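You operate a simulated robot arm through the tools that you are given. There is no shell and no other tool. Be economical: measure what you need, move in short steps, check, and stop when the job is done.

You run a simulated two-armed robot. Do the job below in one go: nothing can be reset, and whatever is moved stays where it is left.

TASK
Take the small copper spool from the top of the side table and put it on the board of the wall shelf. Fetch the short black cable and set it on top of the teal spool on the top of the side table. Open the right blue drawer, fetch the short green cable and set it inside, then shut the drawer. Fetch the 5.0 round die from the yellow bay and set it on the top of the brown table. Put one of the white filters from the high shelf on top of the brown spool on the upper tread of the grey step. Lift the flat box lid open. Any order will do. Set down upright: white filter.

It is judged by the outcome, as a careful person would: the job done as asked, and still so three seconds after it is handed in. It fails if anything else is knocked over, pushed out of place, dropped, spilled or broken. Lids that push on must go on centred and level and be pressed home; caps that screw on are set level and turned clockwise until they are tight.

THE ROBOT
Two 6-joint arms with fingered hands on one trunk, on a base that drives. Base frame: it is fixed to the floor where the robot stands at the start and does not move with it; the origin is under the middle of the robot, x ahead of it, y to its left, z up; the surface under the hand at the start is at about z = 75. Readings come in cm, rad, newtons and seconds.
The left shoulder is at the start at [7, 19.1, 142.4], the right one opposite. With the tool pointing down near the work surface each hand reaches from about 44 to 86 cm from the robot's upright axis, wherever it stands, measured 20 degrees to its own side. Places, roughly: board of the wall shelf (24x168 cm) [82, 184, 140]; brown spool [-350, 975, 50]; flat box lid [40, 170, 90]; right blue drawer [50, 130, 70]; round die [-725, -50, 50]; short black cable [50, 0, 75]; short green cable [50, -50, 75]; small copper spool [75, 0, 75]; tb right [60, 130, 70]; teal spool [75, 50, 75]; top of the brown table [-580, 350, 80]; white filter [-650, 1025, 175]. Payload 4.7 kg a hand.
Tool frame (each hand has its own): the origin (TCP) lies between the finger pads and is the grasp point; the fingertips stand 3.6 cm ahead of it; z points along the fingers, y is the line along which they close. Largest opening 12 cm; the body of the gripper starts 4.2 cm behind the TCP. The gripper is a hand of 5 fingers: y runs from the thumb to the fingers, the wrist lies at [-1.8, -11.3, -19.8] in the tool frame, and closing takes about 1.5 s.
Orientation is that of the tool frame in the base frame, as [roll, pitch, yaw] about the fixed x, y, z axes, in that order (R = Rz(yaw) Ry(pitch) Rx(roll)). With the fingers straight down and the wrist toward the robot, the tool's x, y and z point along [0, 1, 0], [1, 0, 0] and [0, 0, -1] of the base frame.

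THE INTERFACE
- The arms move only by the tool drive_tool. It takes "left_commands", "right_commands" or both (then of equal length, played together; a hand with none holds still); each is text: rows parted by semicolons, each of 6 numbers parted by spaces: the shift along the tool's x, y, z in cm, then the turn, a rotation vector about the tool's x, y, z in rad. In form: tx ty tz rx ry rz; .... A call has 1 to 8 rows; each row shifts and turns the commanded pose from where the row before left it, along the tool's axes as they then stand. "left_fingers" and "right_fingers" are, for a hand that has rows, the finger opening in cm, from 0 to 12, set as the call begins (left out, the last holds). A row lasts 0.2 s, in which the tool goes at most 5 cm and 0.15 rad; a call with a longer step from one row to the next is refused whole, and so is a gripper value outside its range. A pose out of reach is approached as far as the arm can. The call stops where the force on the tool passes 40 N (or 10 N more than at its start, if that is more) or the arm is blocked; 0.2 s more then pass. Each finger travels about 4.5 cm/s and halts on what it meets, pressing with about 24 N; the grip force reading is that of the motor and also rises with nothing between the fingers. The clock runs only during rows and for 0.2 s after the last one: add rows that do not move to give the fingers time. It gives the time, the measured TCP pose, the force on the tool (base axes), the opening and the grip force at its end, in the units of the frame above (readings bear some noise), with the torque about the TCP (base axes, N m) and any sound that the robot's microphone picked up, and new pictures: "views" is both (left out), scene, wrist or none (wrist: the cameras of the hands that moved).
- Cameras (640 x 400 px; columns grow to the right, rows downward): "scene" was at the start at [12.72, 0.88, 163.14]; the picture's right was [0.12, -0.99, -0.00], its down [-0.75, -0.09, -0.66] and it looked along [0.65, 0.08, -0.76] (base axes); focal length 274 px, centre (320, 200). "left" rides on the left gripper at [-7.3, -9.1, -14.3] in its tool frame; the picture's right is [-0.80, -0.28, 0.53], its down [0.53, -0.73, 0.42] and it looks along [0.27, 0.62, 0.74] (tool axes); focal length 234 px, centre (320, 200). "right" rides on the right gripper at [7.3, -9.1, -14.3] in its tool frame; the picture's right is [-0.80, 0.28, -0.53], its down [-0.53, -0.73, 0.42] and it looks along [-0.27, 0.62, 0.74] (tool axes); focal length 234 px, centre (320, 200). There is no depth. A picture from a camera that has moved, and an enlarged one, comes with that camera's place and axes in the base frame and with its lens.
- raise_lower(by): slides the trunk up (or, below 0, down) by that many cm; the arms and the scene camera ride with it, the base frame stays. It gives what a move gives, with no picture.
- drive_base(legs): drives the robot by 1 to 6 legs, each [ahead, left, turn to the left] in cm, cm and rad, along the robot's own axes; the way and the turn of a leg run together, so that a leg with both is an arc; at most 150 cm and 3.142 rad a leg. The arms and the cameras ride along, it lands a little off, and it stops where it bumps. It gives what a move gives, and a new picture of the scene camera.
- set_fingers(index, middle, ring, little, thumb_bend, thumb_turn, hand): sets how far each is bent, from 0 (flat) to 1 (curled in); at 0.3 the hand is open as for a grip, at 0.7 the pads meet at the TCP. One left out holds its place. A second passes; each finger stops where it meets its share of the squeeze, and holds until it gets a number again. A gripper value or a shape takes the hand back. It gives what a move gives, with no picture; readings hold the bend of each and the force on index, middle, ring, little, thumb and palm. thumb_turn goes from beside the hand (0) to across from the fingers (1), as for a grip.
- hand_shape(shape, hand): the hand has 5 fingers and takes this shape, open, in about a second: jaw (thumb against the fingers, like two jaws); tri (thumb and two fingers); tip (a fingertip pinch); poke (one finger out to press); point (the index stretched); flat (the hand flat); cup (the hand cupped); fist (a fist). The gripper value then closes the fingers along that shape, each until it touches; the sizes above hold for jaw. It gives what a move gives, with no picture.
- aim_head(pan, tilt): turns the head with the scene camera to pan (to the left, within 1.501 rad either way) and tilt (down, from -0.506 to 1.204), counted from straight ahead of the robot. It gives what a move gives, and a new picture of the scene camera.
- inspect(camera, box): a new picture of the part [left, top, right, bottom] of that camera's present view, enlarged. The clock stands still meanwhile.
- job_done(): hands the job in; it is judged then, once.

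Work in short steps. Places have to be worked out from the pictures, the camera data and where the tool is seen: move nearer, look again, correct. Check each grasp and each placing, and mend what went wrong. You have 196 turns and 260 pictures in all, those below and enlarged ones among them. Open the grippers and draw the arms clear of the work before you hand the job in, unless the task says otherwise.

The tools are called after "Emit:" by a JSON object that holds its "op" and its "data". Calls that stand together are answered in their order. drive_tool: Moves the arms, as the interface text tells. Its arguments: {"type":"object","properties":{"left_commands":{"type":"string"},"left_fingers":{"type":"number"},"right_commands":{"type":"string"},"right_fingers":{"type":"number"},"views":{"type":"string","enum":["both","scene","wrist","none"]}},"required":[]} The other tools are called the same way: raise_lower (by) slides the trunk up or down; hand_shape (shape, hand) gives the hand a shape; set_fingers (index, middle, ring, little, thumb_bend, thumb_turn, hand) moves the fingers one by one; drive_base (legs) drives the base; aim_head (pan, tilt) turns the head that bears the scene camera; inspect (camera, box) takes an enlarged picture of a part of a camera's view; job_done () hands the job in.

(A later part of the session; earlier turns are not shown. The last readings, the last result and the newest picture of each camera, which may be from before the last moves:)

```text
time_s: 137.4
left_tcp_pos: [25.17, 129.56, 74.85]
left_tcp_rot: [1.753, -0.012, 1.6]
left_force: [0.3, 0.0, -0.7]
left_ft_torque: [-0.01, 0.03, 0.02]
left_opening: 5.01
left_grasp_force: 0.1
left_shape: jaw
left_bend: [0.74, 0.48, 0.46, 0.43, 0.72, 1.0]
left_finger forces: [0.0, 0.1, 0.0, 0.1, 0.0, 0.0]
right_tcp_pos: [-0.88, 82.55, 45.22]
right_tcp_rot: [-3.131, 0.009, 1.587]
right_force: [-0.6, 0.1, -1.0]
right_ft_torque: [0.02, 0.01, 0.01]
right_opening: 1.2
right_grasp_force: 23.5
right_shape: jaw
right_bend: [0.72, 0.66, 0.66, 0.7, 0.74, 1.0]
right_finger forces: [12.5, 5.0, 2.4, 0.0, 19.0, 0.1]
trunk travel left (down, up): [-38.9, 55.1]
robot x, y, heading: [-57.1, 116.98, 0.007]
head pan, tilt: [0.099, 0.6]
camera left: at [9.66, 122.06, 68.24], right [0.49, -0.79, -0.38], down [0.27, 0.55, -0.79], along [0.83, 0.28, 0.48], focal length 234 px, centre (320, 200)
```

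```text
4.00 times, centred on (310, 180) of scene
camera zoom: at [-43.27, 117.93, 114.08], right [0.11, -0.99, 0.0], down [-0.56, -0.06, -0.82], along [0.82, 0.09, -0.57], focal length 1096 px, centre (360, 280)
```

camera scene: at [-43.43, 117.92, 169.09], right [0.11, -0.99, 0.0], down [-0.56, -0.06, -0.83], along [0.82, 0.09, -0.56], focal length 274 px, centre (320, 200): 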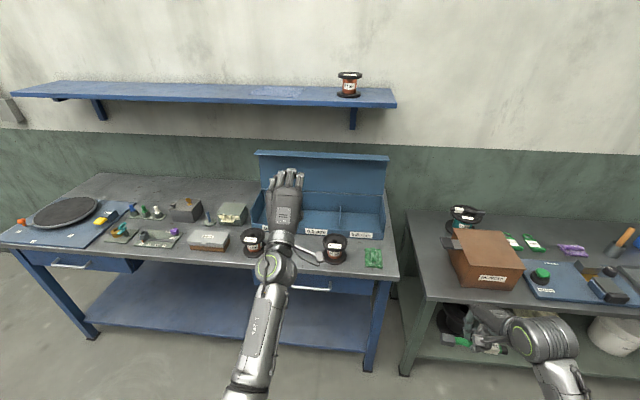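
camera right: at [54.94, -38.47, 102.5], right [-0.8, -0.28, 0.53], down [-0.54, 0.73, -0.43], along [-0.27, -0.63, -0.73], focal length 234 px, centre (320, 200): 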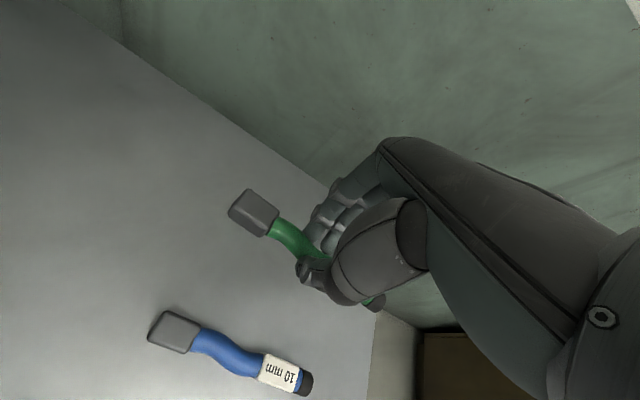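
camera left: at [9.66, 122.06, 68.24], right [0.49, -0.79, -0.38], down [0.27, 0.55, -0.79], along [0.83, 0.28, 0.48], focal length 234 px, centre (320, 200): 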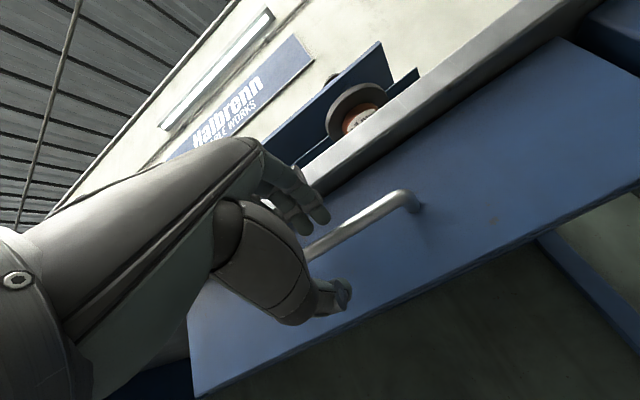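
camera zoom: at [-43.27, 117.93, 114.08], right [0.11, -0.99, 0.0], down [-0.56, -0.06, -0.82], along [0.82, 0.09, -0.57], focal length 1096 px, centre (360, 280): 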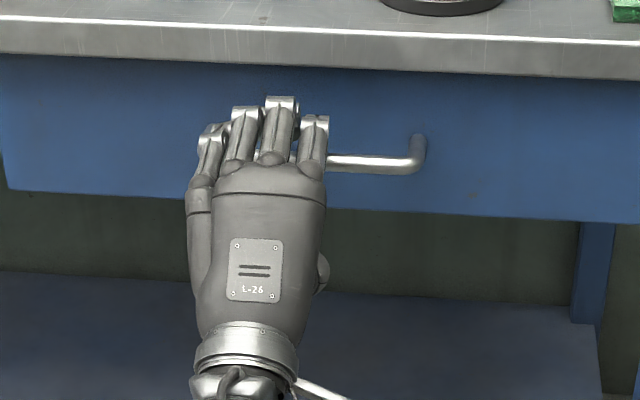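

The bar lies between the fingers (above) and the thumb (below). I advance 2.5 cm and close on it.

Emit:
{"op": "drive_tool", "data": {"left_commands": "0 0.2 1.2 0 0 0;0 0.2 1.2 0 0 0;0 0 0 0 0 0", "views": "none"}}

Emit:
{"op": "drive_tool", "data": {"left_commands": "0 0 0 0 0 0;0 0 0 0 0 0;0 0 0 0 0 0;0 0 0 0 0 0;0 0 0 0 0 0;0 0 0 0 0 0", "left_fingers": 0, "views": "wrist"}}

```text
time_s: 138.2
left_tcp_pos: [27.61, 129.63, 74.7]
left_tcp_rot: [1.752, -0.013, 1.598]
left_force: [-0.4, 1.3, 0.0]
left_ft_torque: [0.04, 0.0, 0.0]
left_opening: 4.99
left_grasp_force: 0.1
left_shape: jaw
left_bend: [0.74, 0.48, 0.46, 0.43, 0.72, 1.0]
left_finger forces: [0.0, 0.1, 0.1, 0.0, 0.0, 0.1]
right_tcp_pos: [-0.93, 82.34, 45.19]
right_tcp_rot: [-3.134, 0.01, 1.589]
right_force: [-1.0, -0.5, -1.5]
right_ft_torque: [0.05, 0.0, -0.01]
right_opening: 1.19
right_grasp_force: 24.3
right_shape: jaw
right_bend: [0.72, 0.66, 0.66, 0.7, 0.74, 1.0]
right_finger forces: [12.5, 5.1, 2.3, 0.0, 18.9, 0.1]
trunk travel left (down, up): [-38.9, 55.1]
robot x, y, heading: [-56.77, 116.9, 0.009]
head pan, tilt: [0.099, 0.6]
```

```text
time_s: 139.6
left_tcp_pos: [27.66, 129.59, 74.74]
left_tcp_rot: [1.753, -0.013, 1.599]
left_force: [1.3, 0.5, 1.5]
left_ft_torque: [0.12, -0.04, 0.0]
left_opening: 0.02
left_grasp_force: 24.1
left_shape: jaw
left_bend: [0.71, 0.7, 0.7, 0.6, 0.65, 1.0]
left_finger forces: [3.3, 0.1, 2.2, 2.0, 21.2, 0.0]
right_tcp_pos: [-0.94, 82.49, 45.21]
right_tcp_rot: [-3.131, 0.009, 1.586]
right_force: [0.2, 0.0, -0.6]
right_ft_torque: [0.01, 0.02, 0.02]
right_opening: 1.19
right_grasp_force: 24.4
right_shape: jaw
right_bend: [0.72, 0.66, 0.66, 0.7, 0.74, 1.0]
right_finger forces: [12.5, 5.0, 2.3, 0.0, 19.0, 0.0]
trunk travel left (down, up): [-38.9, 55.1]
robot x, y, heading: [-57.05, 117.26, 0.007]
head pan, tilt: [0.099, 0.6]
camera left: at [12.09, 122.16, 68.2], right [0.49, -0.79, -0.38], down [0.27, 0.55, -0.79], along [0.83, 0.28, 0.48], focal length 234 px, centre (320, 200)
```

left: 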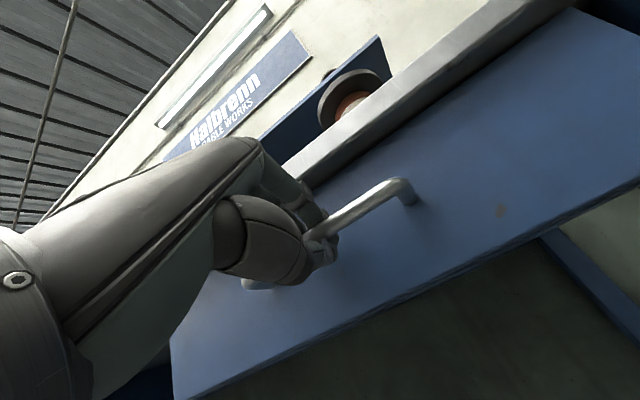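

The hand is closed round the bar. I pull by driving back a few centimetres and check whether the drawer follows.

Emit:
{"op": "drive_base", "data": {"legs": [[-5, 0, 0]]}}

Emit:
{"op": "inspect", "data": {"camera": "left", "box": [0, 0, 640, 400]}}

```text
time_s: 140.6
left_tcp_pos: [22.54, 129.62, 74.77]
left_tcp_rot: [1.751, -0.012, 1.601]
left_force: [0.8, 0.7, -0.4]
left_ft_torque: [0.14, -0.01, -0.03]
left_opening: 0.0
left_grasp_force: 24.9
left_shape: jaw
left_bend: [0.71, 0.7, 0.7, 0.71, 0.66, 1.0]
left_finger forces: [2.7, 0.2, 2.2, 1.6, 0.0, 0.0]
right_tcp_pos: [-5.99, 82.35, 45.07]
right_tcp_rot: [-3.134, 0.007, 1.588]
right_force: [-0.6, 0.7, -0.4]
right_ft_torque: [0.01, -0.03, -0.01]
right_opening: 1.18
right_grasp_force: 23.8
right_shape: jaw
right_bend: [0.72, 0.66, 0.66, 0.7, 0.74, 1.0]
right_finger forces: [12.6, 5.1, 2.4, 0.0, 19.0, 0.2]
trunk travel left (down, up): [-38.9, 55.1]
robot x, y, heading: [-62.15, 116.92, 0.009]
head pan, tilt: [0.099, 0.6]
camera scene: at [-48.29, 117.91, 114.08], right [0.11, -0.99, 0.0], down [-0.56, -0.06, -0.82], along [0.82, 0.09, -0.57], focal length 274 px, centre (320, 200)
```

scene: 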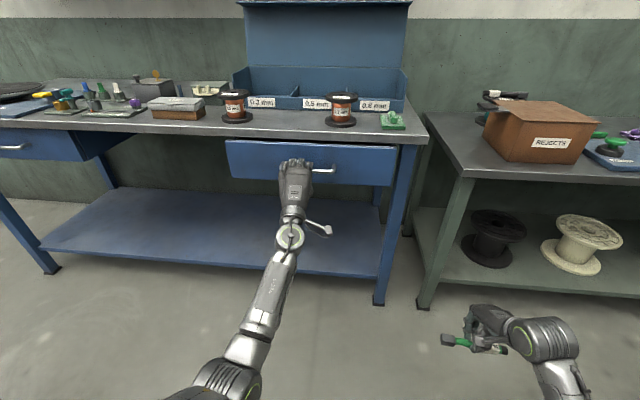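

```text
1.00 times, centred on (320, 200) of left (not enlarged: the box is as wide or as high as the picture)
camera zoom: at [7.07, 122.14, 68.17], right [0.49, -0.79, -0.38], down [0.27, 0.55, -0.79], along [0.83, 0.28, 0.48], focal length 234 px, centre (320, 200)
```

zoom: 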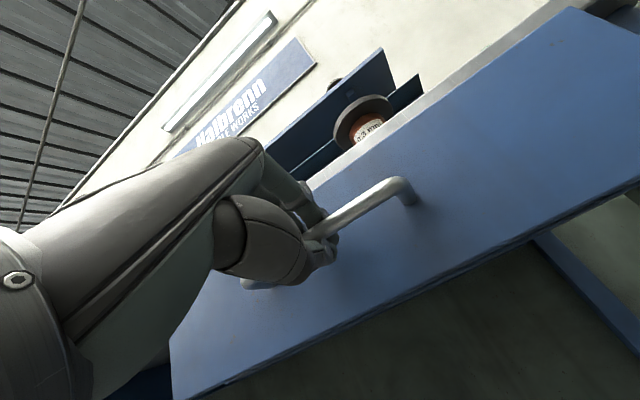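

The drawer is following the hand. I pull it further, another 14 cm.

Emit:
{"op": "drive_base", "data": {"legs": [[-14, 0, 0]]}}

```text
time_s: 141.9
left_tcp_pos: [8.71, 129.49, 74.68]
left_tcp_rot: [1.753, -0.012, 1.597]
left_force: [-0.2, 5.2, -0.4]
left_ft_torque: [0.11, -0.01, 0.04]
left_opening: 0.0
left_grasp_force: 24.3
left_shape: jaw
left_bend: [0.71, 0.7, 0.7, 0.71, 0.66, 1.0]
left_finger forces: [2.8, 0.3, 2.3, 1.6, 0.0, 0.0]
right_tcp_pos: [-19.89, 82.17, 45.23]
right_tcp_rot: [-3.134, 0.009, 1.589]
right_force: [-0.5, 0.1, -1.2]
right_ft_torque: [0.01, -0.04, 0.0]
right_opening: 1.21
right_grasp_force: 24.3
right_shape: jaw
right_bend: [0.72, 0.66, 0.66, 0.7, 0.74, 1.0]
right_finger forces: [12.5, 4.9, 2.5, 0.0, 19.0, 0.0]
trunk travel left (down, up): [-38.9, 55.1]
robot x, y, heading: [-76.22, 116.55, 0.017]
head pan, tilt: [0.099, 0.6]
camera scene: at [-62.27, 117.82, 114.08], right [0.11, -0.99, 0.0], down [-0.56, -0.06, -0.82], along [0.82, 0.09, -0.57], focal length 274 px, centre (320, 200)
```

scene: 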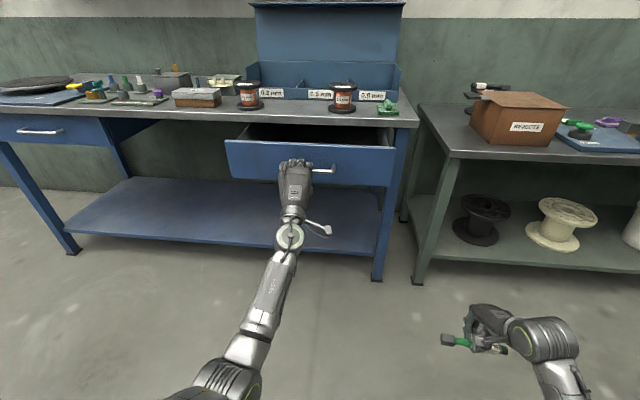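

The drawer is open 19 cm. I open the fingers and back off from the handle.

Emit:
{"op": "drive_tool", "data": {"left_commands": "0 0 0 0 0 0;0 0 0 0 0 0;0 0 0 0 0 0;0 0 0 0 0 0;0 0 0 0 0 0;0 0 0 0 0 0", "left_fingers": 6, "views": "wrist"}}

Emit:
{"op": "drive_base", "data": {"legs": [[-10, 0, 0]]}}

```text
time_s: 143.3
left_tcp_pos: [8.64, 129.52, 74.69]
left_tcp_rot: [1.755, -0.013, 1.601]
left_force: [0.5, 0.9, -0.6]
left_ft_torque: [0.01, 0.0, 0.0]
left_opening: 5.94
left_grasp_force: 0.1
left_shape: jaw
left_bend: [0.74, 0.45, 0.42, 0.41, 0.71, 1.0]
left_finger forces: [0.0, 0.0, 0.1, 0.1, 0.0, 0.0]
right_tcp_pos: [-19.96, 82.26, 45.18]
right_tcp_rot: [-3.132, 0.007, 1.586]
right_force: [0.1, -0.4, -1.0]
right_ft_torque: [0.0, 0.01, -0.02]
right_opening: 1.18
right_grasp_force: 23.9
right_shape: jaw
right_bend: [0.72, 0.66, 0.66, 0.7, 0.74, 1.0]
right_finger forces: [12.5, 4.9, 2.4, 0.0, 19.1, 0.0]
trunk travel left (down, up): [-38.9, 55.1]
robot x, y, heading: [-76.08, 116.68, 0.004]
head pan, tilt: [0.099, 0.6]
camera left: at [-6.9, 122.0, 68.14], right [0.49, -0.78, -0.38], down [0.27, 0.55, -0.79], along [0.83, 0.28, 0.48], focal length 234 px, centre (320, 200)
```

left: 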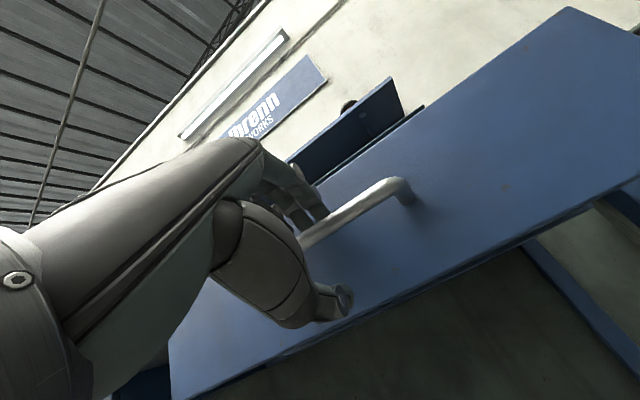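

```text
time_s: 144.4
left_tcp_pos: [-1.38, 129.5, 74.73]
left_tcp_rot: [1.751, -0.013, 1.599]
left_force: [-0.4, -0.2, 0.6]
left_ft_torque: [0.0, 0.04, 0.0]
left_opening: 5.96
left_grasp_force: 0.1
left_shape: jaw
left_bend: [0.74, 0.45, 0.42, 0.41, 0.71, 1.0]
left_finger forces: [0.0, 0.0, 0.0, 0.0, 0.0, 0.0]
right_tcp_pos: [-29.86, 82.21, 45.25]
right_tcp_rot: [-3.134, 0.009, 1.586]
right_force: [-0.5, 0.0, -0.4]
right_ft_torque: [-0.04, -0.03, -0.01]
right_opening: 1.2
right_grasp_force: 24.0
right_shape: jaw
right_bend: [0.72, 0.66, 0.66, 0.7, 0.74, 1.0]
right_finger forces: [12.4, 5.0, 2.4, 0.0, 19.0, 0.0]
trunk travel left (down, up): [-38.9, 55.1]
robot x, y, heading: [-86.32, 116.43, 0.006]
head pan, tilt: [0.099, 0.6]
camera scene: at [-72.33, 117.66, 114.1], right [0.11, -0.99, 0.0], down [-0.56, -0.06, -0.83], along [0.82, 0.09, -0.56], focal length 274 px, centre (320, 200)
```

scene: 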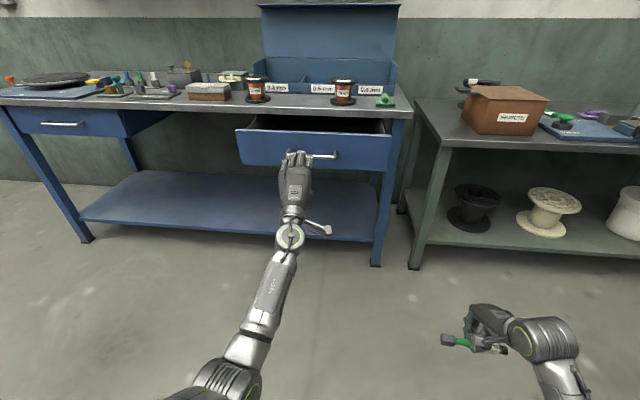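

Released cleanly. I raise the trunk, bring the right hand inward and the left hand higher, and then drive so the cable comes over the open drawer.

Emit:
{"op": "raise_lower", "data": {"by": 40}}

Emit:
{"op": "drive_tool", "data": {"left_commands": "0 3.5 0 0 0 0;0 3.5 0 0 0 0;0 3.5 0 0 0 0;0 0 0 0 0 0", "right_commands": "4.6 0 -2 0 0 0;4.6 0 -2 0 0 0;4.6 0 -2 0 0 0;0 0 0 0 0 0", "views": "none"}}

Emit:
{"op": "drive_base", "data": {"legs": [[0, 28, 0], [51, 0, 0]]}}

Emit:
{"op": "inspect", "data": {"camera": "right", "box": [0, 0, 640, 400]}}

```text
time_s: 148.3
left_tcp_pos: [-1.32, 129.43, 114.73]
left_tcp_rot: [1.754, -0.013, 1.601]
left_force: [0.1, 0.1, -0.2]
left_ft_torque: [0.03, 0.02, 0.01]
left_opening: 5.95
left_grasp_force: 0.1
left_shape: jaw
left_bend: [0.74, 0.45, 0.42, 0.41, 0.71, 1.0]
left_finger forces: [0.0, 0.1, 0.1, 0.0, 0.0, 0.1]
right_tcp_pos: [-29.94, 82.13, 85.27]
right_tcp_rot: [-3.134, 0.008, 1.587]
right_force: [-0.3, 0.3, -1.5]
right_ft_torque: [0.03, 0.01, -0.03]
right_opening: 1.18
right_grasp_force: 23.7
right_shape: jaw
right_bend: [0.72, 0.66, 0.66, 0.7, 0.74, 1.0]
right_finger forces: [12.5, 4.9, 2.4, 0.0, 18.9, 0.0]
trunk travel left (down, up): [-78.9, 15.1]
robot x, y, heading: [-85.71, 116.86, 0.006]
head pan, tilt: [0.099, 0.6]
```

```text
refused: row 1 steps farther than a row can; nothing moved
```

```text
time_s: 152.8
left_tcp_pos: [49.46, 157.77, 114.65]
left_tcp_rot: [1.751, -0.013, 1.6]
left_force: [0.5, 0.0, -0.3]
left_ft_torque: [0.0, -0.02, 0.0]
left_opening: 5.93
left_grasp_force: 0.0
left_shape: jaw
left_bend: [0.74, 0.45, 0.42, 0.4, 0.71, 1.0]
left_finger forces: [0.0, 0.0, 0.1, 0.0, 0.0, 0.1]
right_tcp_pos: [20.68, 110.55, 85.22]
right_tcp_rot: [-3.132, 0.011, 1.589]
right_force: [-0.6, 0.6, -1.0]
right_ft_torque: [0.0, -0.02, 0.01]
right_opening: 1.12
right_grasp_force: 24.5
right_shape: jaw
right_bend: [0.72, 0.66, 0.66, 0.7, 0.73, 1.0]
right_finger forces: [12.8, 4.8, 2.4, 0.0, 18.7, 0.0]
trunk travel left (down, up): [-78.9, 15.1]
robot x, y, heading: [-35.21, 145.17, 0.01]
head pan, tilt: [0.099, 0.6]
camera scene: at [-21.51, 146.03, 154.08], right [0.11, -0.99, 0.0], down [-0.56, -0.06, -0.82], along [0.82, 0.09, -0.57], focal length 274 px, centre (320, 200)
```

scene: 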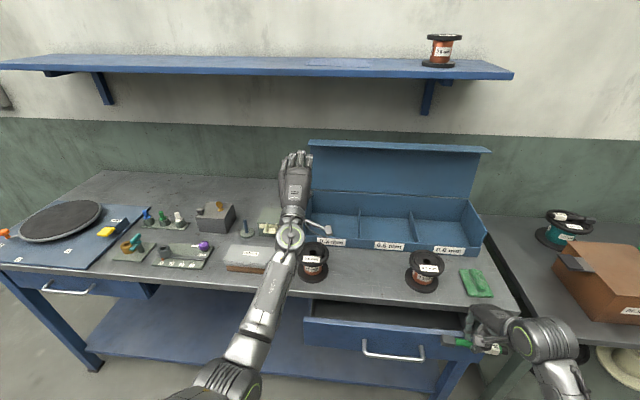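

```text
1.00 times, centred on (320, 200) of right (not enlarged: the box is as wide or as high as the picture)
camera zoom: at [11.71, 117.58, 99.64], right [0.3, -0.8, 0.53], down [-0.73, -0.55, -0.41], along [0.62, -0.26, -0.74], focal length 234 px, centre (320, 200)
```

zoom: 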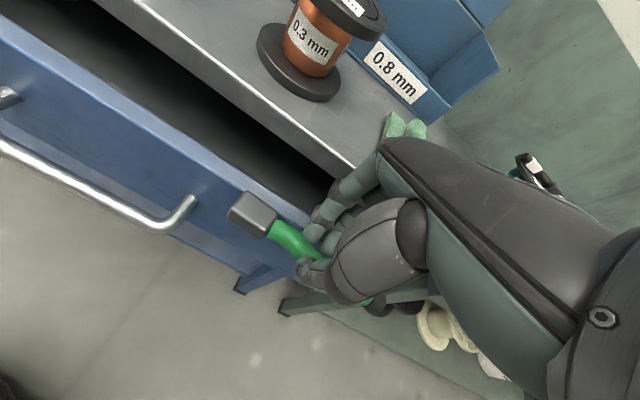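

The drawer got pushed part way back in: its panel top is near z 81 and the right fingers caught it. I return with the left hand to pull it out again, and later bring the right hand over higher.

Emit:
{"op": "drive_base", "data": {"legs": [[-65, 0, 0], [0, -28, -0.005]]}}

Emit:
{"op": "raise_lower", "data": {"by": -40}}

Emit:
{"op": "inspect", "data": {"camera": "scene", "box": [200, 80, 440, 230]}}

```text
time_s: 158.0
left_tcp_pos: [-14.82, 128.25, 114.78]
left_tcp_rot: [1.753, -0.013, 1.585]
left_force: [-0.2, 0.3, 0.3]
left_ft_torque: [0.03, 0.02, 0.01]
left_opening: 5.95
left_grasp_force: 0.0
left_shape: jaw
left_bend: [0.74, 0.45, 0.42, 0.4, 0.71, 1.0]
left_finger forces: [0.1, 0.0, 0.1, 0.1, 0.0, 0.0]
right_tcp_pos: [-44.27, 81.22, 85.23]
right_tcp_rot: [-3.133, 0.01, 1.574]
right_force: [-0.5, -0.2, -1.3]
right_ft_torque: [-0.02, 0.01, -0.02]
right_opening: 1.12
right_grasp_force: 23.8
right_shape: jaw
right_bend: [0.72, 0.66, 0.67, 0.7, 0.73, 1.0]
right_finger forces: [12.7, 4.8, 2.3, 0.0, 18.5, 0.1]
trunk travel left (down, up): [-78.9, 15.1]
robot x, y, heading: [-99.68, 116.71, -0.006]
head pan, tilt: [0.099, 0.6]
camera scene: at [-85.95, 117.43, 154.08], right [0.09, -1.0, 0.0], down [-0.56, -0.05, -0.82], along [0.82, 0.08, -0.57], focal length 274 px, centre (320, 200)
```

scene: 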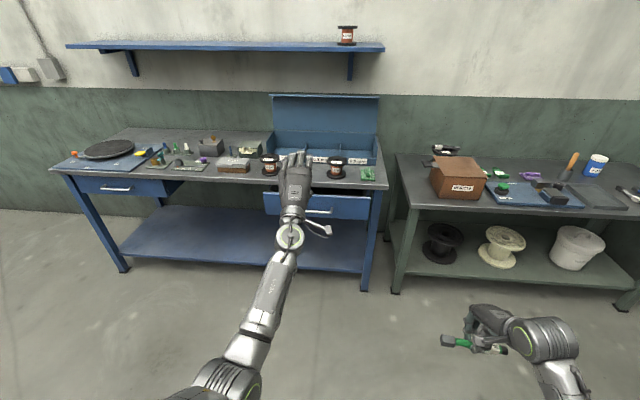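

```text
time_s: 161.8
left_tcp_pos: [-14.87, 128.31, 74.66]
left_tcp_rot: [1.753, -0.013, 1.585]
left_force: [0.7, 0.4, 0.4]
left_ft_torque: [0.0, 0.0, 0.04]
left_opening: 5.96
left_grasp_force: 0.1
left_shape: jaw
left_bend: [0.74, 0.45, 0.42, 0.4, 0.71, 1.0]
left_finger forces: [0.1, 0.0, 0.0, 0.1, 0.0, 0.1]
right_tcp_pos: [-44.25, 81.25, 45.11]
right_tcp_rot: [-3.135, 0.007, 1.573]
right_force: [-0.2, -0.2, -1.3]
right_ft_torque: [0.0, -0.01, -0.03]
right_opening: 1.12
right_grasp_force: 24.2
right_shape: jaw
right_bend: [0.72, 0.66, 0.67, 0.7, 0.73, 1.0]
right_finger forces: [12.7, 4.8, 2.4, 0.0, 18.6, 0.0]
trunk travel left (down, up): [-38.9, 55.1]
robot x, y, heading: [-99.91, 116.76, -0.003]
head pan, tilt: [0.099, 0.6]
```

```text
2.67 times, centred on (320, 155) of scene
camera zoom: at [-85.98, 117.41, 114.08], right [0.09, -1.0, 0.0], down [-0.56, -0.05, -0.82], along [0.82, 0.08, -0.57], focal length 731 px, centre (320, 320)
```

zoom: 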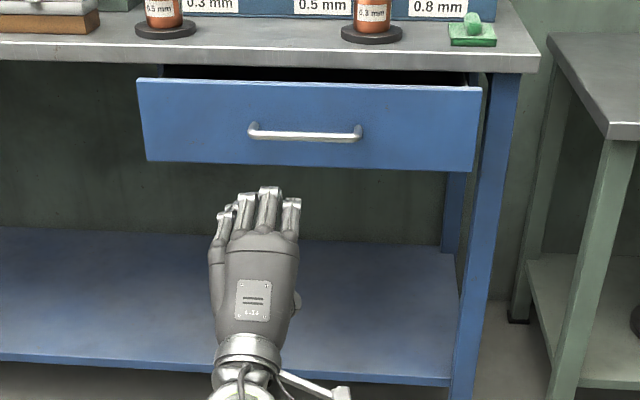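

The handle is now near x 18.5, y 129.7. I drive to about 3 cm short of it and check with the wrist camera.

Emit:
{"op": "drive_base", "data": {"legs": [[29.5, 1.2, 0.006]]}}

Emit:
{"op": "inspect", "data": {"camera": "left", "box": [0, 0, 640, 400]}}

```text
time_s: 163.8
left_tcp_pos: [14.58, 129.77, 74.65]
left_tcp_rot: [1.754, -0.013, 1.588]
left_force: [-0.6, -0.8, 1.3]
left_ft_torque: [0.02, 0.02, 0.01]
left_opening: 5.94
left_grasp_force: 0.0
left_shape: jaw
left_bend: [0.74, 0.45, 0.42, 0.4, 0.71, 1.0]
left_finger forces: [0.1, 0.0, 0.0, 0.0, 0.0, 0.0]
right_tcp_pos: [-14.49, 82.72, 45.05]
right_tcp_rot: [-3.133, 0.007, 1.577]
right_force: [0.3, -0.4, -2.3]
right_ft_torque: [0.02, 0.01, 0.02]
right_opening: 1.14
right_grasp_force: 24.3
right_shape: jaw
right_bend: [0.72, 0.66, 0.67, 0.7, 0.73, 1.0]
right_finger forces: [12.7, 4.7, 2.4, 0.0, 18.6, 0.0]
trunk travel left (down, up): [-38.9, 55.1]
robot x, y, heading: [-70.6, 117.77, 0.005]
head pan, tilt: [0.099, 0.6]
camera scene: at [-56.48, 118.61, 114.07], right [0.1, -0.99, 0.0], down [-0.56, -0.06, -0.82], along [0.82, 0.08, -0.57], focal length 274 px, centre (320, 200)
```

scene: 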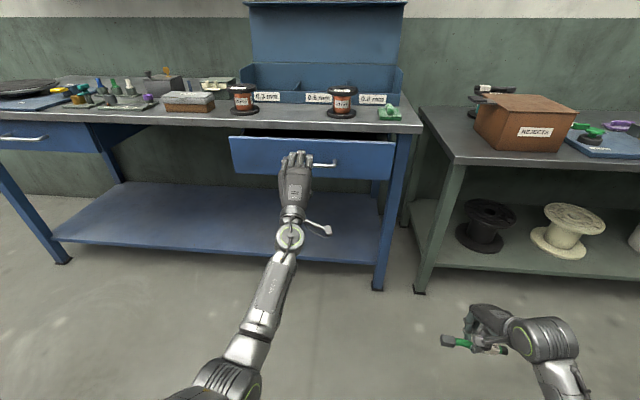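

```text
1.00 times, centred on (320, 200) of left (not enlarged: the box is as wide or as high as the picture)
camera zoom: at [-1.12, 122.4, 68.08], right [0.48, -0.79, -0.38], down [0.27, 0.55, -0.79], along [0.83, 0.28, 0.48], focal length 234 px, centre (320, 200)
```

zoom: 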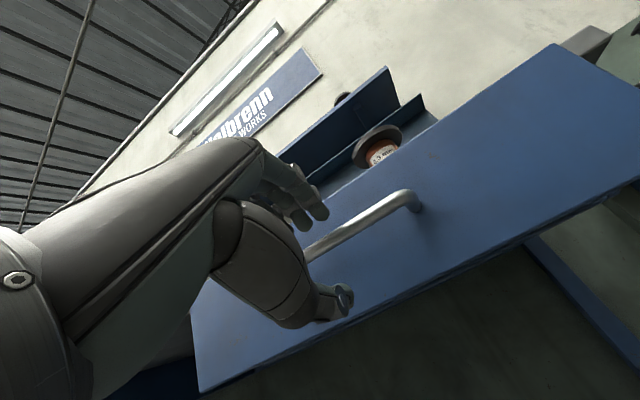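

The view matches the earlier approach. I advance 2.5 cm and close on the bar.

Emit:
{"op": "drive_tool", "data": {"left_commands": "0 0.2 1.2 0 0 0;0 0.2 1.3 0 0 0;0 0 0 0 0 0", "views": "none"}}

Emit:
{"op": "drive_tool", "data": {"left_commands": "0 0 0 0 0 0;0 0 0 0 0 0;0 0 0 0 0 0;0 0 0 0 0 0;0 0 0 0 0 0;0 0 0 0 0 0", "left_fingers": 0, "views": "none"}}

Emit:
{"op": "drive_base", "data": {"legs": [[-13, 0, 0]]}}

```text
time_s: 164.6
left_tcp_pos: [16.97, 129.93, 74.62]
left_tcp_rot: [1.754, -0.013, 1.592]
left_force: [-0.1, 0.0, 0.1]
left_ft_torque: [0.05, 0.03, 0.0]
left_opening: 5.95
left_grasp_force: 0.1
left_shape: jaw
left_bend: [0.74, 0.45, 0.42, 0.4, 0.71, 1.0]
left_finger forces: [0.0, 0.0, 0.0, 0.1, 0.0, 0.0]
right_tcp_pos: [-14.46, 82.81, 45.05]
right_tcp_rot: [-3.132, 0.006, 1.576]
right_force: [-0.3, -0.3, -1.7]
right_ft_torque: [0.0, -0.02, 0.0]
right_opening: 1.15
right_grasp_force: 23.9
right_shape: jaw
right_bend: [0.72, 0.66, 0.67, 0.7, 0.73, 1.0]
right_finger forces: [12.8, 4.8, 2.3, 0.0, 18.6, 0.0]
trunk travel left (down, up): [-38.9, 55.1]
robot x, y, heading: [-69.99, 117.96, -0.003]
head pan, tilt: [0.099, 0.6]
```

```text
time_s: 166.0
left_tcp_pos: [17.04, 129.86, 74.67]
left_tcp_rot: [1.754, -0.014, 1.591]
left_force: [1.3, 0.3, -0.5]
left_ft_torque: [0.19, -0.04, 0.15]
left_opening: 0.33
left_grasp_force: 24.1
left_shape: jaw
left_bend: [0.73, 0.65, 0.6, 0.71, 0.66, 1.0]
left_finger forces: [9.7, 3.7, 2.2, 4.1, 20.8, 0.1]
right_tcp_pos: [-14.51, 82.69, 45.04]
right_tcp_rot: [-3.132, 0.009, 1.578]
right_force: [-0.2, 0.0, -0.8]
right_ft_torque: [-0.01, -0.03, 0.0]
right_opening: 1.16
right_grasp_force: 24.7
right_shape: jaw
right_bend: [0.72, 0.66, 0.67, 0.7, 0.73, 1.0]
right_finger forces: [12.8, 4.8, 2.3, 0.0, 18.5, 0.0]
trunk travel left (down, up): [-38.9, 55.1]
robot x, y, heading: [-70.36, 117.73, 0.0]
head pan, tilt: [0.099, 0.6]
```

```text
time_s: 167.3
left_tcp_pos: [3.96, 129.87, 74.68]
left_tcp_rot: [1.755, -0.013, 1.591]
left_force: [-0.1, 2.1, -2.9]
left_ft_torque: [0.16, 0.01, 0.09]
left_opening: 0.32
left_grasp_force: 23.9
left_shape: jaw
left_bend: [0.73, 0.65, 0.61, 0.58, 0.66, 1.0]
left_finger forces: [9.9, 3.8, 2.2, 2.9, 21.5, 0.0]
right_tcp_pos: [-27.56, 82.78, 45.2]
right_tcp_rot: [-3.132, 0.009, 1.578]
right_force: [-0.8, -0.2, -1.4]
right_ft_torque: [0.02, 0.0, 0.01]
right_opening: 1.16
right_grasp_force: 24.2
right_shape: jaw
right_bend: [0.72, 0.66, 0.67, 0.7, 0.73, 1.0]
right_finger forces: [12.6, 4.8, 2.2, 0.0, 18.7, 0.1]
trunk travel left (down, up): [-38.9, 55.1]
robot x, y, heading: [-83.29, 117.62, -0.005]
head pan, tilt: [0.099, 0.6]
camera scene: at [-69.59, 118.62, 114.08], right [0.1, -0.99, 0.0], down [-0.56, -0.06, -0.82], along [0.82, 0.08, -0.57], focal length 274 px, centre (320, 200)
```

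scene: 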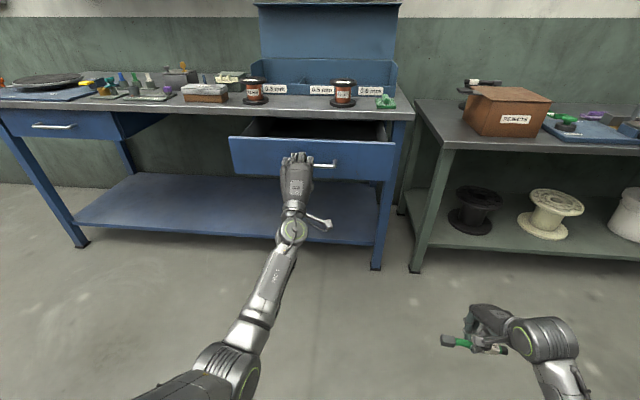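

The drawer is open about 24 cm. I release, back off, raise the trunk fully so the right hand clears the panel, then drive over.

Emit:
{"op": "drive_tool", "data": {"left_commands": "0 0 0 0 0 0;0 0 0 0 0 0;0 0 0 0 0 0;0 0 0 0 0 0;0 0 0 0 0 0;0 0 0 0 0 0", "left_fingers": 6, "views": "none"}}

Emit:
{"op": "drive_base", "data": {"legs": [[-12, 0, 0]]}}

Emit:
{"op": "raise_lower", "data": {"by": 40}}

Emit:
{"op": "raise_lower", "data": {"by": 14}}

Emit:
{"op": "drive_base", "data": {"legs": [[0, 40, 0.005], [61, 0, 0]]}}

Emit:
{"op": "inspect", "data": {"camera": "right", "box": [0, 0, 640, 400]}}

```text
time_s: 168.7
left_tcp_pos: [3.89, 129.87, 74.65]
left_tcp_rot: [1.753, -0.013, 1.592]
left_force: [0.0, 0.1, 0.2]
left_ft_torque: [-0.01, 0.01, 0.01]
left_opening: 5.95
left_grasp_force: 0.0
left_shape: jaw
left_bend: [0.74, 0.45, 0.42, 0.41, 0.71, 1.0]
left_finger forces: [0.0, 0.1, 0.0, 0.0, 0.0, 0.1]
right_tcp_pos: [-27.58, 82.63, 45.18]
right_tcp_rot: [-3.133, 0.008, 1.577]
right_force: [0.2, -0.2, -0.8]
right_ft_torque: [0.01, 0.01, 0.0]
right_opening: 1.15
right_grasp_force: 23.9
right_shape: jaw
right_bend: [0.72, 0.66, 0.67, 0.7, 0.73, 1.0]
right_finger forces: [12.7, 4.8, 2.2, 0.0, 18.5, 0.0]
trunk travel left (down, up): [-38.9, 55.1]
robot x, y, heading: [-83.18, 117.49, 0.002]
head pan, tilt: [0.099, 0.6]
```

```text
time_s: 169.9
left_tcp_pos: [-7.99, 129.74, 74.82]
left_tcp_rot: [1.751, -0.013, 1.589]
left_force: [-0.1, 0.0, -0.1]
left_ft_torque: [0.0, 0.02, 0.02]
left_opening: 5.97
left_grasp_force: 0.1
left_shape: jaw
left_bend: [0.74, 0.45, 0.42, 0.41, 0.71, 1.0]
left_finger forces: [0.0, 0.1, 0.1, 0.0, 0.1, 0.0]
right_tcp_pos: [-39.73, 82.61, 45.19]
right_tcp_rot: [-3.136, 0.009, 1.576]
right_force: [-0.7, 0.3, -0.8]
right_ft_torque: [0.02, 0.01, 0.0]
right_opening: 1.16
right_grasp_force: 23.7
right_shape: jaw
right_bend: [0.72, 0.66, 0.67, 0.7, 0.73, 1.0]
right_finger forces: [12.7, 4.7, 2.3, 0.0, 18.6, 0.0]
trunk travel left (down, up): [-38.9, 55.1]
robot x, y, heading: [-95.41, 118.02, -0.007]
head pan, tilt: [0.099, 0.6]
camera scene: at [-81.6, 118.58, 114.1], right [0.1, -1.0, 0.0], down [-0.56, -0.06, -0.83], along [0.82, 0.08, -0.56], focal length 274 px, centre (320, 200)
```

scene: 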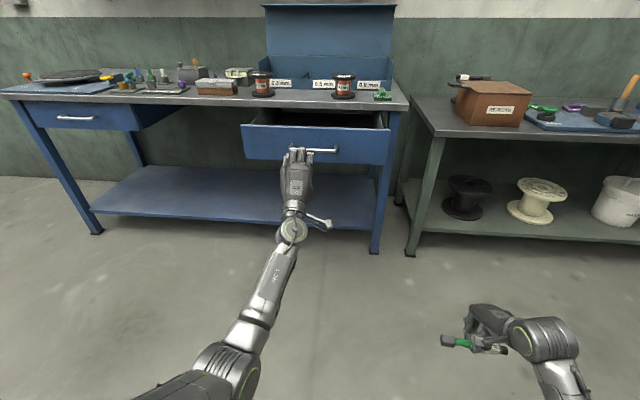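

```text
time_s: 173.8
left_tcp_pos: [-7.94, 129.72, 114.63]
left_tcp_rot: [1.753, -0.013, 1.591]
left_force: [0.0, -0.9, 0.0]
left_ft_torque: [0.0, 0.01, -0.02]
left_opening: 5.96
left_grasp_force: 0.1
left_shape: jaw
left_bend: [0.74, 0.45, 0.42, 0.41, 0.71, 1.0]
left_finger forces: [0.0, 0.1, 0.1, 0.0, 0.1, 0.0]
right_tcp_pos: [-39.56, 82.55, 85.19]
right_tcp_rot: [-3.13, 0.007, 1.575]
right_force: [-1.1, -0.2, -0.9]
right_ft_torque: [0.02, -0.02, -0.01]
right_opening: 1.13
right_grasp_force: 23.6
right_shape: jaw
right_bend: [0.72, 0.66, 0.67, 0.7, 0.73, 1.0]
right_finger forces: [12.6, 4.8, 2.4, 0.0, 18.5, 0.1]
trunk travel left (down, up): [-78.9, 15.1]
robot x, y, heading: [-95.08, 117.78, -0.0]
head pan, tilt: [0.099, 0.6]
```

```text
time_s: 175.4
left_tcp_pos: [-7.93, 129.68, 128.59]
left_tcp_rot: [1.754, -0.014, 1.592]
left_force: [0.2, 0.7, 0.4]
left_ft_torque: [0.01, 0.0, -0.02]
left_opening: 5.95
left_grasp_force: 0.0
left_shape: jaw
left_bend: [0.74, 0.45, 0.42, 0.41, 0.71, 1.0]
left_finger forces: [0.0, 0.0, 0.0, 0.0, 0.0, 0.1]
right_tcp_pos: [-39.56, 82.67, 99.2]
right_tcp_rot: [-3.133, 0.007, 1.577]
right_force: [-0.4, -0.5, -1.3]
right_ft_torque: [0.02, -0.02, 0.0]
right_opening: 1.14
right_grasp_force: 23.9
right_shape: jaw
right_bend: [0.72, 0.66, 0.67, 0.7, 0.73, 1.0]
right_finger forces: [12.6, 4.8, 2.3, 0.0, 18.4, 0.1]
trunk travel left (down, up): [-92.9, 1.1]
robot x, y, heading: [-95.02, 117.69, -0.001]
head pan, tilt: [0.099, 0.6]
```

```text
time_s: 180.9
left_tcp_pos: [52.2, 170.26, 128.63]
left_tcp_rot: [1.753, -0.013, 1.595]
left_force: [-0.1, -0.4, -0.2]
left_ft_torque: [-0.01, 0.0, 0.0]
left_opening: 5.97
left_grasp_force: 0.0
left_shape: jaw
left_bend: [0.74, 0.45, 0.42, 0.4, 0.71, 1.0]
left_finger forces: [0.1, 0.1, 0.0, 0.0, 0.0, 0.1]
right_tcp_pos: [20.91, 123.03, 99.23]
right_tcp_rot: [-3.133, 0.007, 1.58]
right_force: [-0.4, -0.2, -0.9]
right_ft_torque: [-0.01, 0.0, 0.02]
right_opening: 1.12
right_grasp_force: 24.1
right_shape: jaw
right_bend: [0.72, 0.66, 0.67, 0.7, 0.73, 1.0]
right_finger forces: [12.5, 4.8, 2.3, 0.0, 18.5, 0.0]
trunk travel left (down, up): [-92.9, 1.1]
robot x, y, heading: [-34.82, 157.68, 0.002]
head pan, tilt: [0.099, 0.6]
camera scene: at [-21.25, 158.73, 168.09], right [0.1, -0.99, 0.0], down [-0.56, -0.06, -0.83], along [0.82, 0.09, -0.56], focal length 274 px, centre (320, 200)
```

scene: 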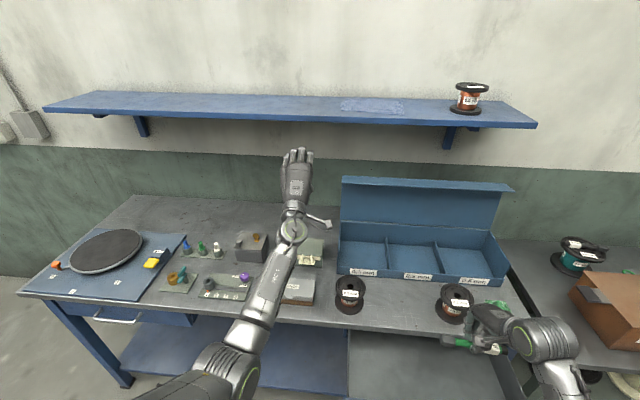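

```text
1.00 times, centred on (320, 200) of right (not enlarged: the box is as wide or as high as the picture)
camera zoom: at [11.87, 130.15, 113.67], right [0.29, -0.8, 0.53], down [-0.73, -0.54, -0.41], along [0.62, -0.27, -0.74], focal length 234 px, centre (320, 200)
```

zoom: 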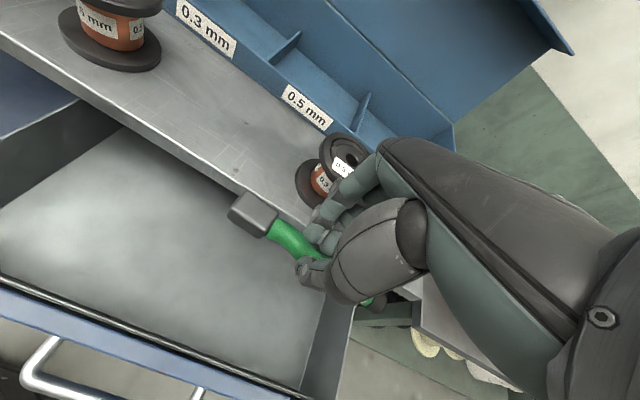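

The drawer lies open below with the cable over it. I shift slightly and descend.

Emit:
{"op": "drive_tool", "data": {"right_commands": "2 -0.4 0 0 0 0;2 -0.4 2 0 0 0;0 0 4 0 0 0;0 0 4 0 0 0;0 0 4 0 0 0;0 0 4 0 0 0;0 0 0 0 0 0"}}

```text
time_s: 182.6
left_tcp_pos: [52.47, 170.33, 128.59]
left_tcp_rot: [1.753, -0.013, 1.595]
left_force: [0.1, -0.2, -0.7]
left_ft_torque: [0.0, 0.01, 0.0]
left_opening: 5.95
left_grasp_force: 0.1
left_shape: jaw
left_bend: [0.74, 0.45, 0.42, 0.4, 0.71, 1.0]
left_finger forces: [0.0, 0.0, 0.0, 0.0, 0.0, 0.0]
right_tcp_pos: [20.07, 126.86, 81.2]
right_tcp_rot: [-3.132, 0.009, 1.582]
right_force: [-0.3, -0.9, -1.3]
right_ft_torque: [0.02, -0.04, -0.01]
right_opening: 1.14
right_grasp_force: 24.0
right_shape: jaw
right_bend: [0.72, 0.66, 0.67, 0.7, 0.73, 1.0]
right_finger forces: [12.6, 4.7, 2.3, 0.1, 18.4, 0.0]
trunk travel left (down, up): [-92.9, 1.1]
robot x, y, heading: [-35.02, 157.93, 0.004]
head pan, tilt: [0.099, 0.6]
camera scene: at [-21.18, 158.76, 168.08], right [0.1, -0.99, 0.0], down [-0.56, -0.06, -0.83], along [0.82, 0.09, -0.56], focal length 274 px, centre (320, 200)
camera right: at [10.97, 133.93, 95.63], right [0.29, -0.8, 0.53], down [-0.73, -0.54, -0.41], along [0.62, -0.27, -0.74], focal length 234 px, centre (320, 200)
```

scene: 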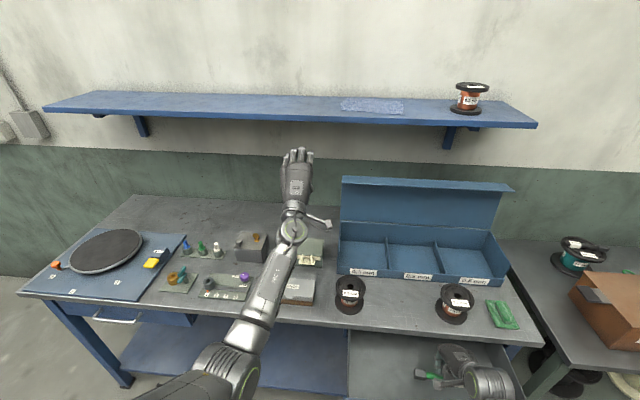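
right: 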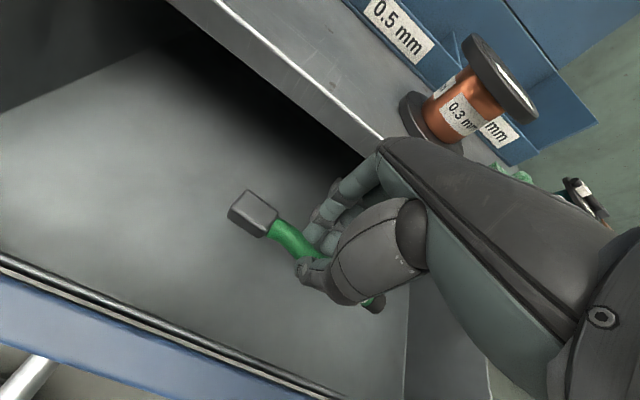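

The hand is inside the drawer outline. I go on down in smaller steps until contact.

Emit:
{"op": "drive_tool", "data": {"right_commands": "0 0 2.5 0 0 0;0 0 2 0 0 0;0 0 1 0 0 0;0 0 1 0 0 0;0 0 1 0 0 0;0 0 1 0 0 0;0 0 0.5 0 0 0;0 0 0 0 0 0", "views": "wrist"}}

```text
time_s: 183.9
left_tcp_pos: [52.13, 170.29, 128.8]
left_tcp_rot: [1.753, -0.013, 1.595]
left_force: [0.8, -0.1, 0.4]
left_ft_torque: [-0.02, -0.03, 0.02]
left_opening: 5.97
left_grasp_force: 0.0
left_shape: jaw
left_bend: [0.74, 0.45, 0.42, 0.4, 0.71, 1.0]
left_finger forces: [0.0, 0.1, 0.1, 0.1, 0.1, 0.0]
right_tcp_pos: [20.77, 126.88, 74.27]
right_tcp_rot: [3.123, 0.011, 1.586]
right_force: [-0.2, 0.7, 22.5]
right_ft_torque: [0.02, 0.1, 0.02]
right_opening: 1.34
right_grasp_force: 24.1
right_shape: jaw
right_bend: [0.72, 0.66, 0.66, 0.7, 0.74, 1.0]
right_finger forces: [17.4, 6.8, 3.5, 0.0, 28.5, 0.1]
trunk travel left (down, up): [-92.9, 1.1]
robot x, y, heading: [-34.93, 158.01, 0.003]
head pan, tilt: [0.099, 0.6]
stopped in row 6 (right hand): the force on the tool passed its limit at 48 N (the readings are from after the stop); the commanded pose is now the measured one
camera right: at [11.31, 133.95, 88.53], right [0.28, -0.79, 0.54], down [-0.72, -0.55, -0.43], along [0.64, -0.27, -0.72], focal length 234 px, centre (320, 200)
```

right: 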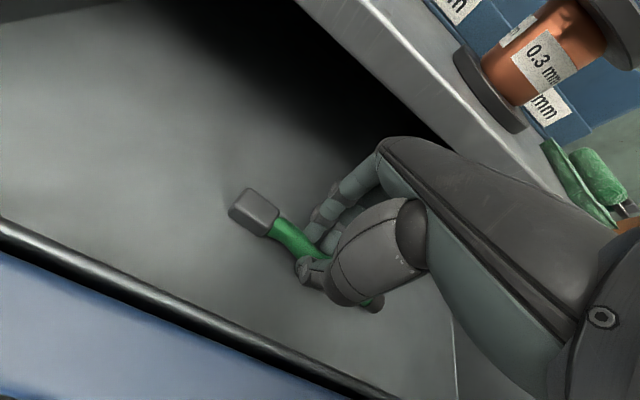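

The cable touches the drawer floor. I ease up slightly, open, then lift out straight.

Emit:
{"op": "drive_tool", "data": {"right_commands": "0 0 -0.2 0 0 0;0 0 0 0 0 0;0 0 0 0 0 0;0 0 0 0 0 0;0 0 0 0 0 0;0 0 0 0 0 0", "right_fingers": 5, "views": "none"}}

Emit:
{"op": "drive_tool", "data": {"right_commands": "0 0 -2 0 0 0;0 0 -3 0 0 0;0 0 -4 0 0 0;0 0 -4 0 0 0;0 0 -4 0 0 0;0 0 -4 0 0 0;0 0 -4 0 0 0;0 0 0 0 0 0", "views": "wrist"}}

```text
time_s: 185.3
left_tcp_pos: [52.55, 170.25, 128.64]
left_tcp_rot: [1.752, -0.013, 1.596]
left_force: [-0.1, 0.7, -0.8]
left_ft_torque: [-0.01, 0.0, -0.03]
left_opening: 5.94
left_grasp_force: 0.1
left_shape: jaw
left_bend: [0.74, 0.45, 0.42, 0.4, 0.71, 1.0]
left_finger forces: [0.0, 0.0, 0.0, 0.0, 0.0, 0.0]
right_tcp_pos: [20.54, 126.58, 74.06]
right_tcp_rot: [3.133, 0.01, 1.582]
right_force: [-0.6, 0.9, -0.3]
right_ft_torque: [-0.04, 0.01, 0.03]
right_opening: 4.97
right_grasp_force: 0.2
right_shape: jaw
right_bend: [0.74, 0.48, 0.46, 0.43, 0.72, 1.0]
right_finger forces: [0.0, 0.0, 0.1, 0.0, 0.0, 0.0]
trunk travel left (down, up): [-92.9, 1.1]
robot x, y, heading: [-35.18, 158.08, 0.006]
head pan, tilt: [0.099, 0.6]
```

```text
time_s: 187.1
left_tcp_pos: [52.31, 170.16, 128.66]
left_tcp_rot: [1.753, -0.013, 1.596]
left_force: [-0.7, -0.2, -0.6]
left_ft_torque: [-0.02, 0.03, 0.01]
left_opening: 5.94
left_grasp_force: 0.1
left_shape: jaw
left_bend: [0.74, 0.45, 0.42, 0.4, 0.71, 1.0]
left_finger forces: [0.1, 0.0, 0.0, 0.0, 0.1, 0.0]
right_tcp_pos: [20.38, 126.98, 99.31]
right_tcp_rot: [3.131, 0.01, 1.583]
right_force: [0.8, -0.8, 0.6]
right_ft_torque: [0.0, 0.03, 0.02]
right_opening: 4.96
right_grasp_force: 0.1
right_shape: jaw
right_bend: [0.74, 0.48, 0.46, 0.43, 0.72, 1.0]
right_finger forces: [0.0, 0.1, 0.1, 0.1, 0.0, 0.1]
trunk travel left (down, up): [-92.9, 1.1]
robot x, y, heading: [-34.81, 158.01, -0.0]
head pan, tilt: [0.099, 0.6]
camera right: at [11.08, 134.12, 113.55], right [0.28, -0.8, 0.54], down [-0.72, -0.55, -0.43], along [0.63, -0.27, -0.73], focal length 234 px, centre (320, 200)
```

right: 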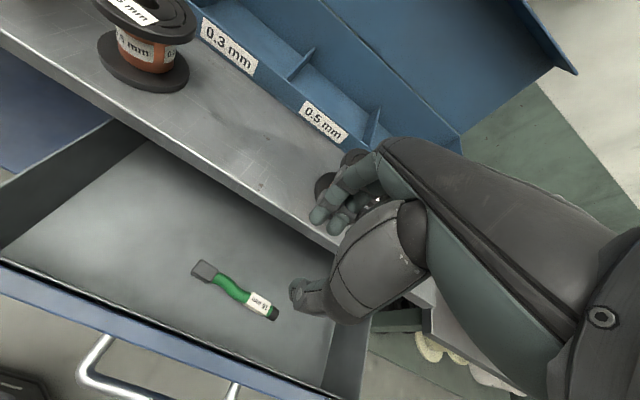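

The green cable lies inside the drawer. To shut it I grip the handle again with the left hand and push: I back away to where I released it.

Emit:
{"op": "drive_base", "data": {"legs": [[-61, 0, 0], [0, -40, 0]]}}

Emit:
{"op": "raise_lower", "data": {"by": -40}}

Emit:
{"op": "raise_lower", "data": {"by": -14}}

Emit:
{"op": "inspect", "data": {"camera": "scene", "box": [200, 80, 440, 230]}}

```text
time_s: 192.6
left_tcp_pos: [-7.87, 130.22, 128.61]
left_tcp_rot: [1.755, -0.013, 1.595]
left_force: [0.1, 0.0, -0.8]
left_ft_torque: [0.0, 0.02, -0.01]
left_opening: 5.97
left_grasp_force: 0.0
left_shape: jaw
left_bend: [0.74, 0.45, 0.42, 0.4, 0.71, 1.0]
left_finger forces: [0.1, 0.1, 0.0, 0.0, 0.0, 0.1]
right_tcp_pos: [-39.92, 87.2, 99.31]
right_tcp_rot: [3.134, 0.011, 1.582]
right_force: [-0.3, 0.3, -0.1]
right_ft_torque: [-0.02, 0.04, 0.01]
right_opening: 4.97
right_grasp_force: 0.1
right_shape: jaw
right_bend: [0.74, 0.48, 0.46, 0.43, 0.72, 1.0]
right_finger forces: [0.0, 0.0, 0.0, 0.0, 0.0, 0.1]
trunk travel left (down, up): [-92.9, 1.1]
robot x, y, heading: [-95.09, 118.08, 0.0]
head pan, tilt: [0.099, 0.6]
camera scene: at [-81.43, 119.02, 168.08], right [0.1, -0.99, 0.0], down [-0.56, -0.06, -0.82], along [0.82, 0.08, -0.57], focal length 274 px, centre (320, 200)
```

scene: 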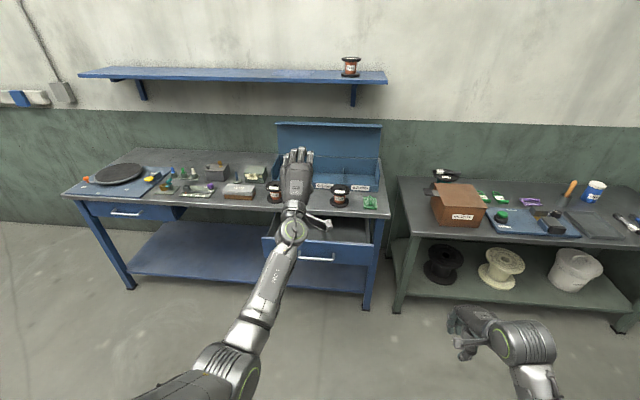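

```text
time_s: 196.4
left_tcp_pos: [-7.91, 130.36, 88.65]
left_tcp_rot: [1.753, -0.013, 1.593]
left_force: [0.3, -1.0, -0.4]
left_ft_torque: [0.01, -0.01, 0.03]
left_opening: 5.98
left_grasp_force: 0.0
left_shape: jaw
left_bend: [0.74, 0.45, 0.42, 0.4, 0.71, 1.0]
left_finger forces: [0.1, 0.0, 0.0, 0.1, 0.0, 0.1]
right_tcp_pos: [-39.97, 87.02, 59.41]
right_tcp_rot: [3.133, 0.01, 1.581]
right_force: [-0.7, 0.4, -0.3]
right_ft_torque: [0.02, 0.06, -0.02]
right_opening: 4.97
right_grasp_force: 0.0
right_shape: jaw
right_bend: [0.74, 0.48, 0.46, 0.43, 0.72, 1.0]
right_finger forces: [0.0, 0.0, 0.0, 0.0, 0.1, 0.0]
trunk travel left (down, up): [-52.9, 41.1]
robot x, y, heading: [-95.29, 118.35, 0.002]
head pan, tilt: [0.099, 0.6]
```

```text
time_s: 198.1
left_tcp_pos: [-8.0, 130.24, 74.58]
left_tcp_rot: [1.754, -0.013, 1.592]
left_force: [1.0, 0.3, 0.1]
left_ft_torque: [-0.04, 0.07, 0.01]
left_opening: 5.95
left_grasp_force: 0.1
left_shape: jaw
left_bend: [0.74, 0.45, 0.42, 0.4, 0.71, 1.0]
left_finger forces: [0.0, 0.0, 0.0, 0.0, 0.0, 0.1]
right_tcp_pos: [-39.97, 87.0, 45.23]
right_tcp_rot: [3.133, 0.01, 1.582]
right_force: [0.3, -0.2, -0.8]
right_ft_torque: [-0.01, 0.05, 0.0]
right_opening: 4.95
right_grasp_force: 0.1
right_shape: jaw
right_bend: [0.74, 0.48, 0.46, 0.43, 0.72, 1.0]
right_finger forces: [0.0, 0.0, 0.0, 0.0, 0.0, 0.1]
trunk travel left (down, up): [-38.9, 55.1]
robot x, y, heading: [-95.05, 118.01, 0.004]
head pan, tilt: [0.099, 0.6]
```

```text
2.67 times, centred on (320, 155) of scene
camera zoom: at [-81.46, 118.89, 114.09], right [0.1, -0.99, 0.0], down [-0.56, -0.06, -0.83], along [0.82, 0.08, -0.56], focal length 731 px, centre (320, 320)
```

zoom: 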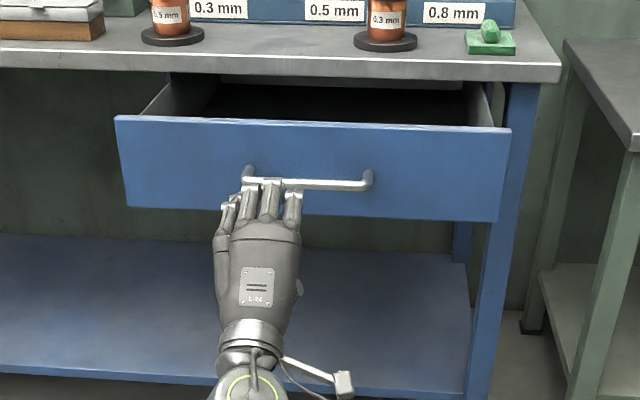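

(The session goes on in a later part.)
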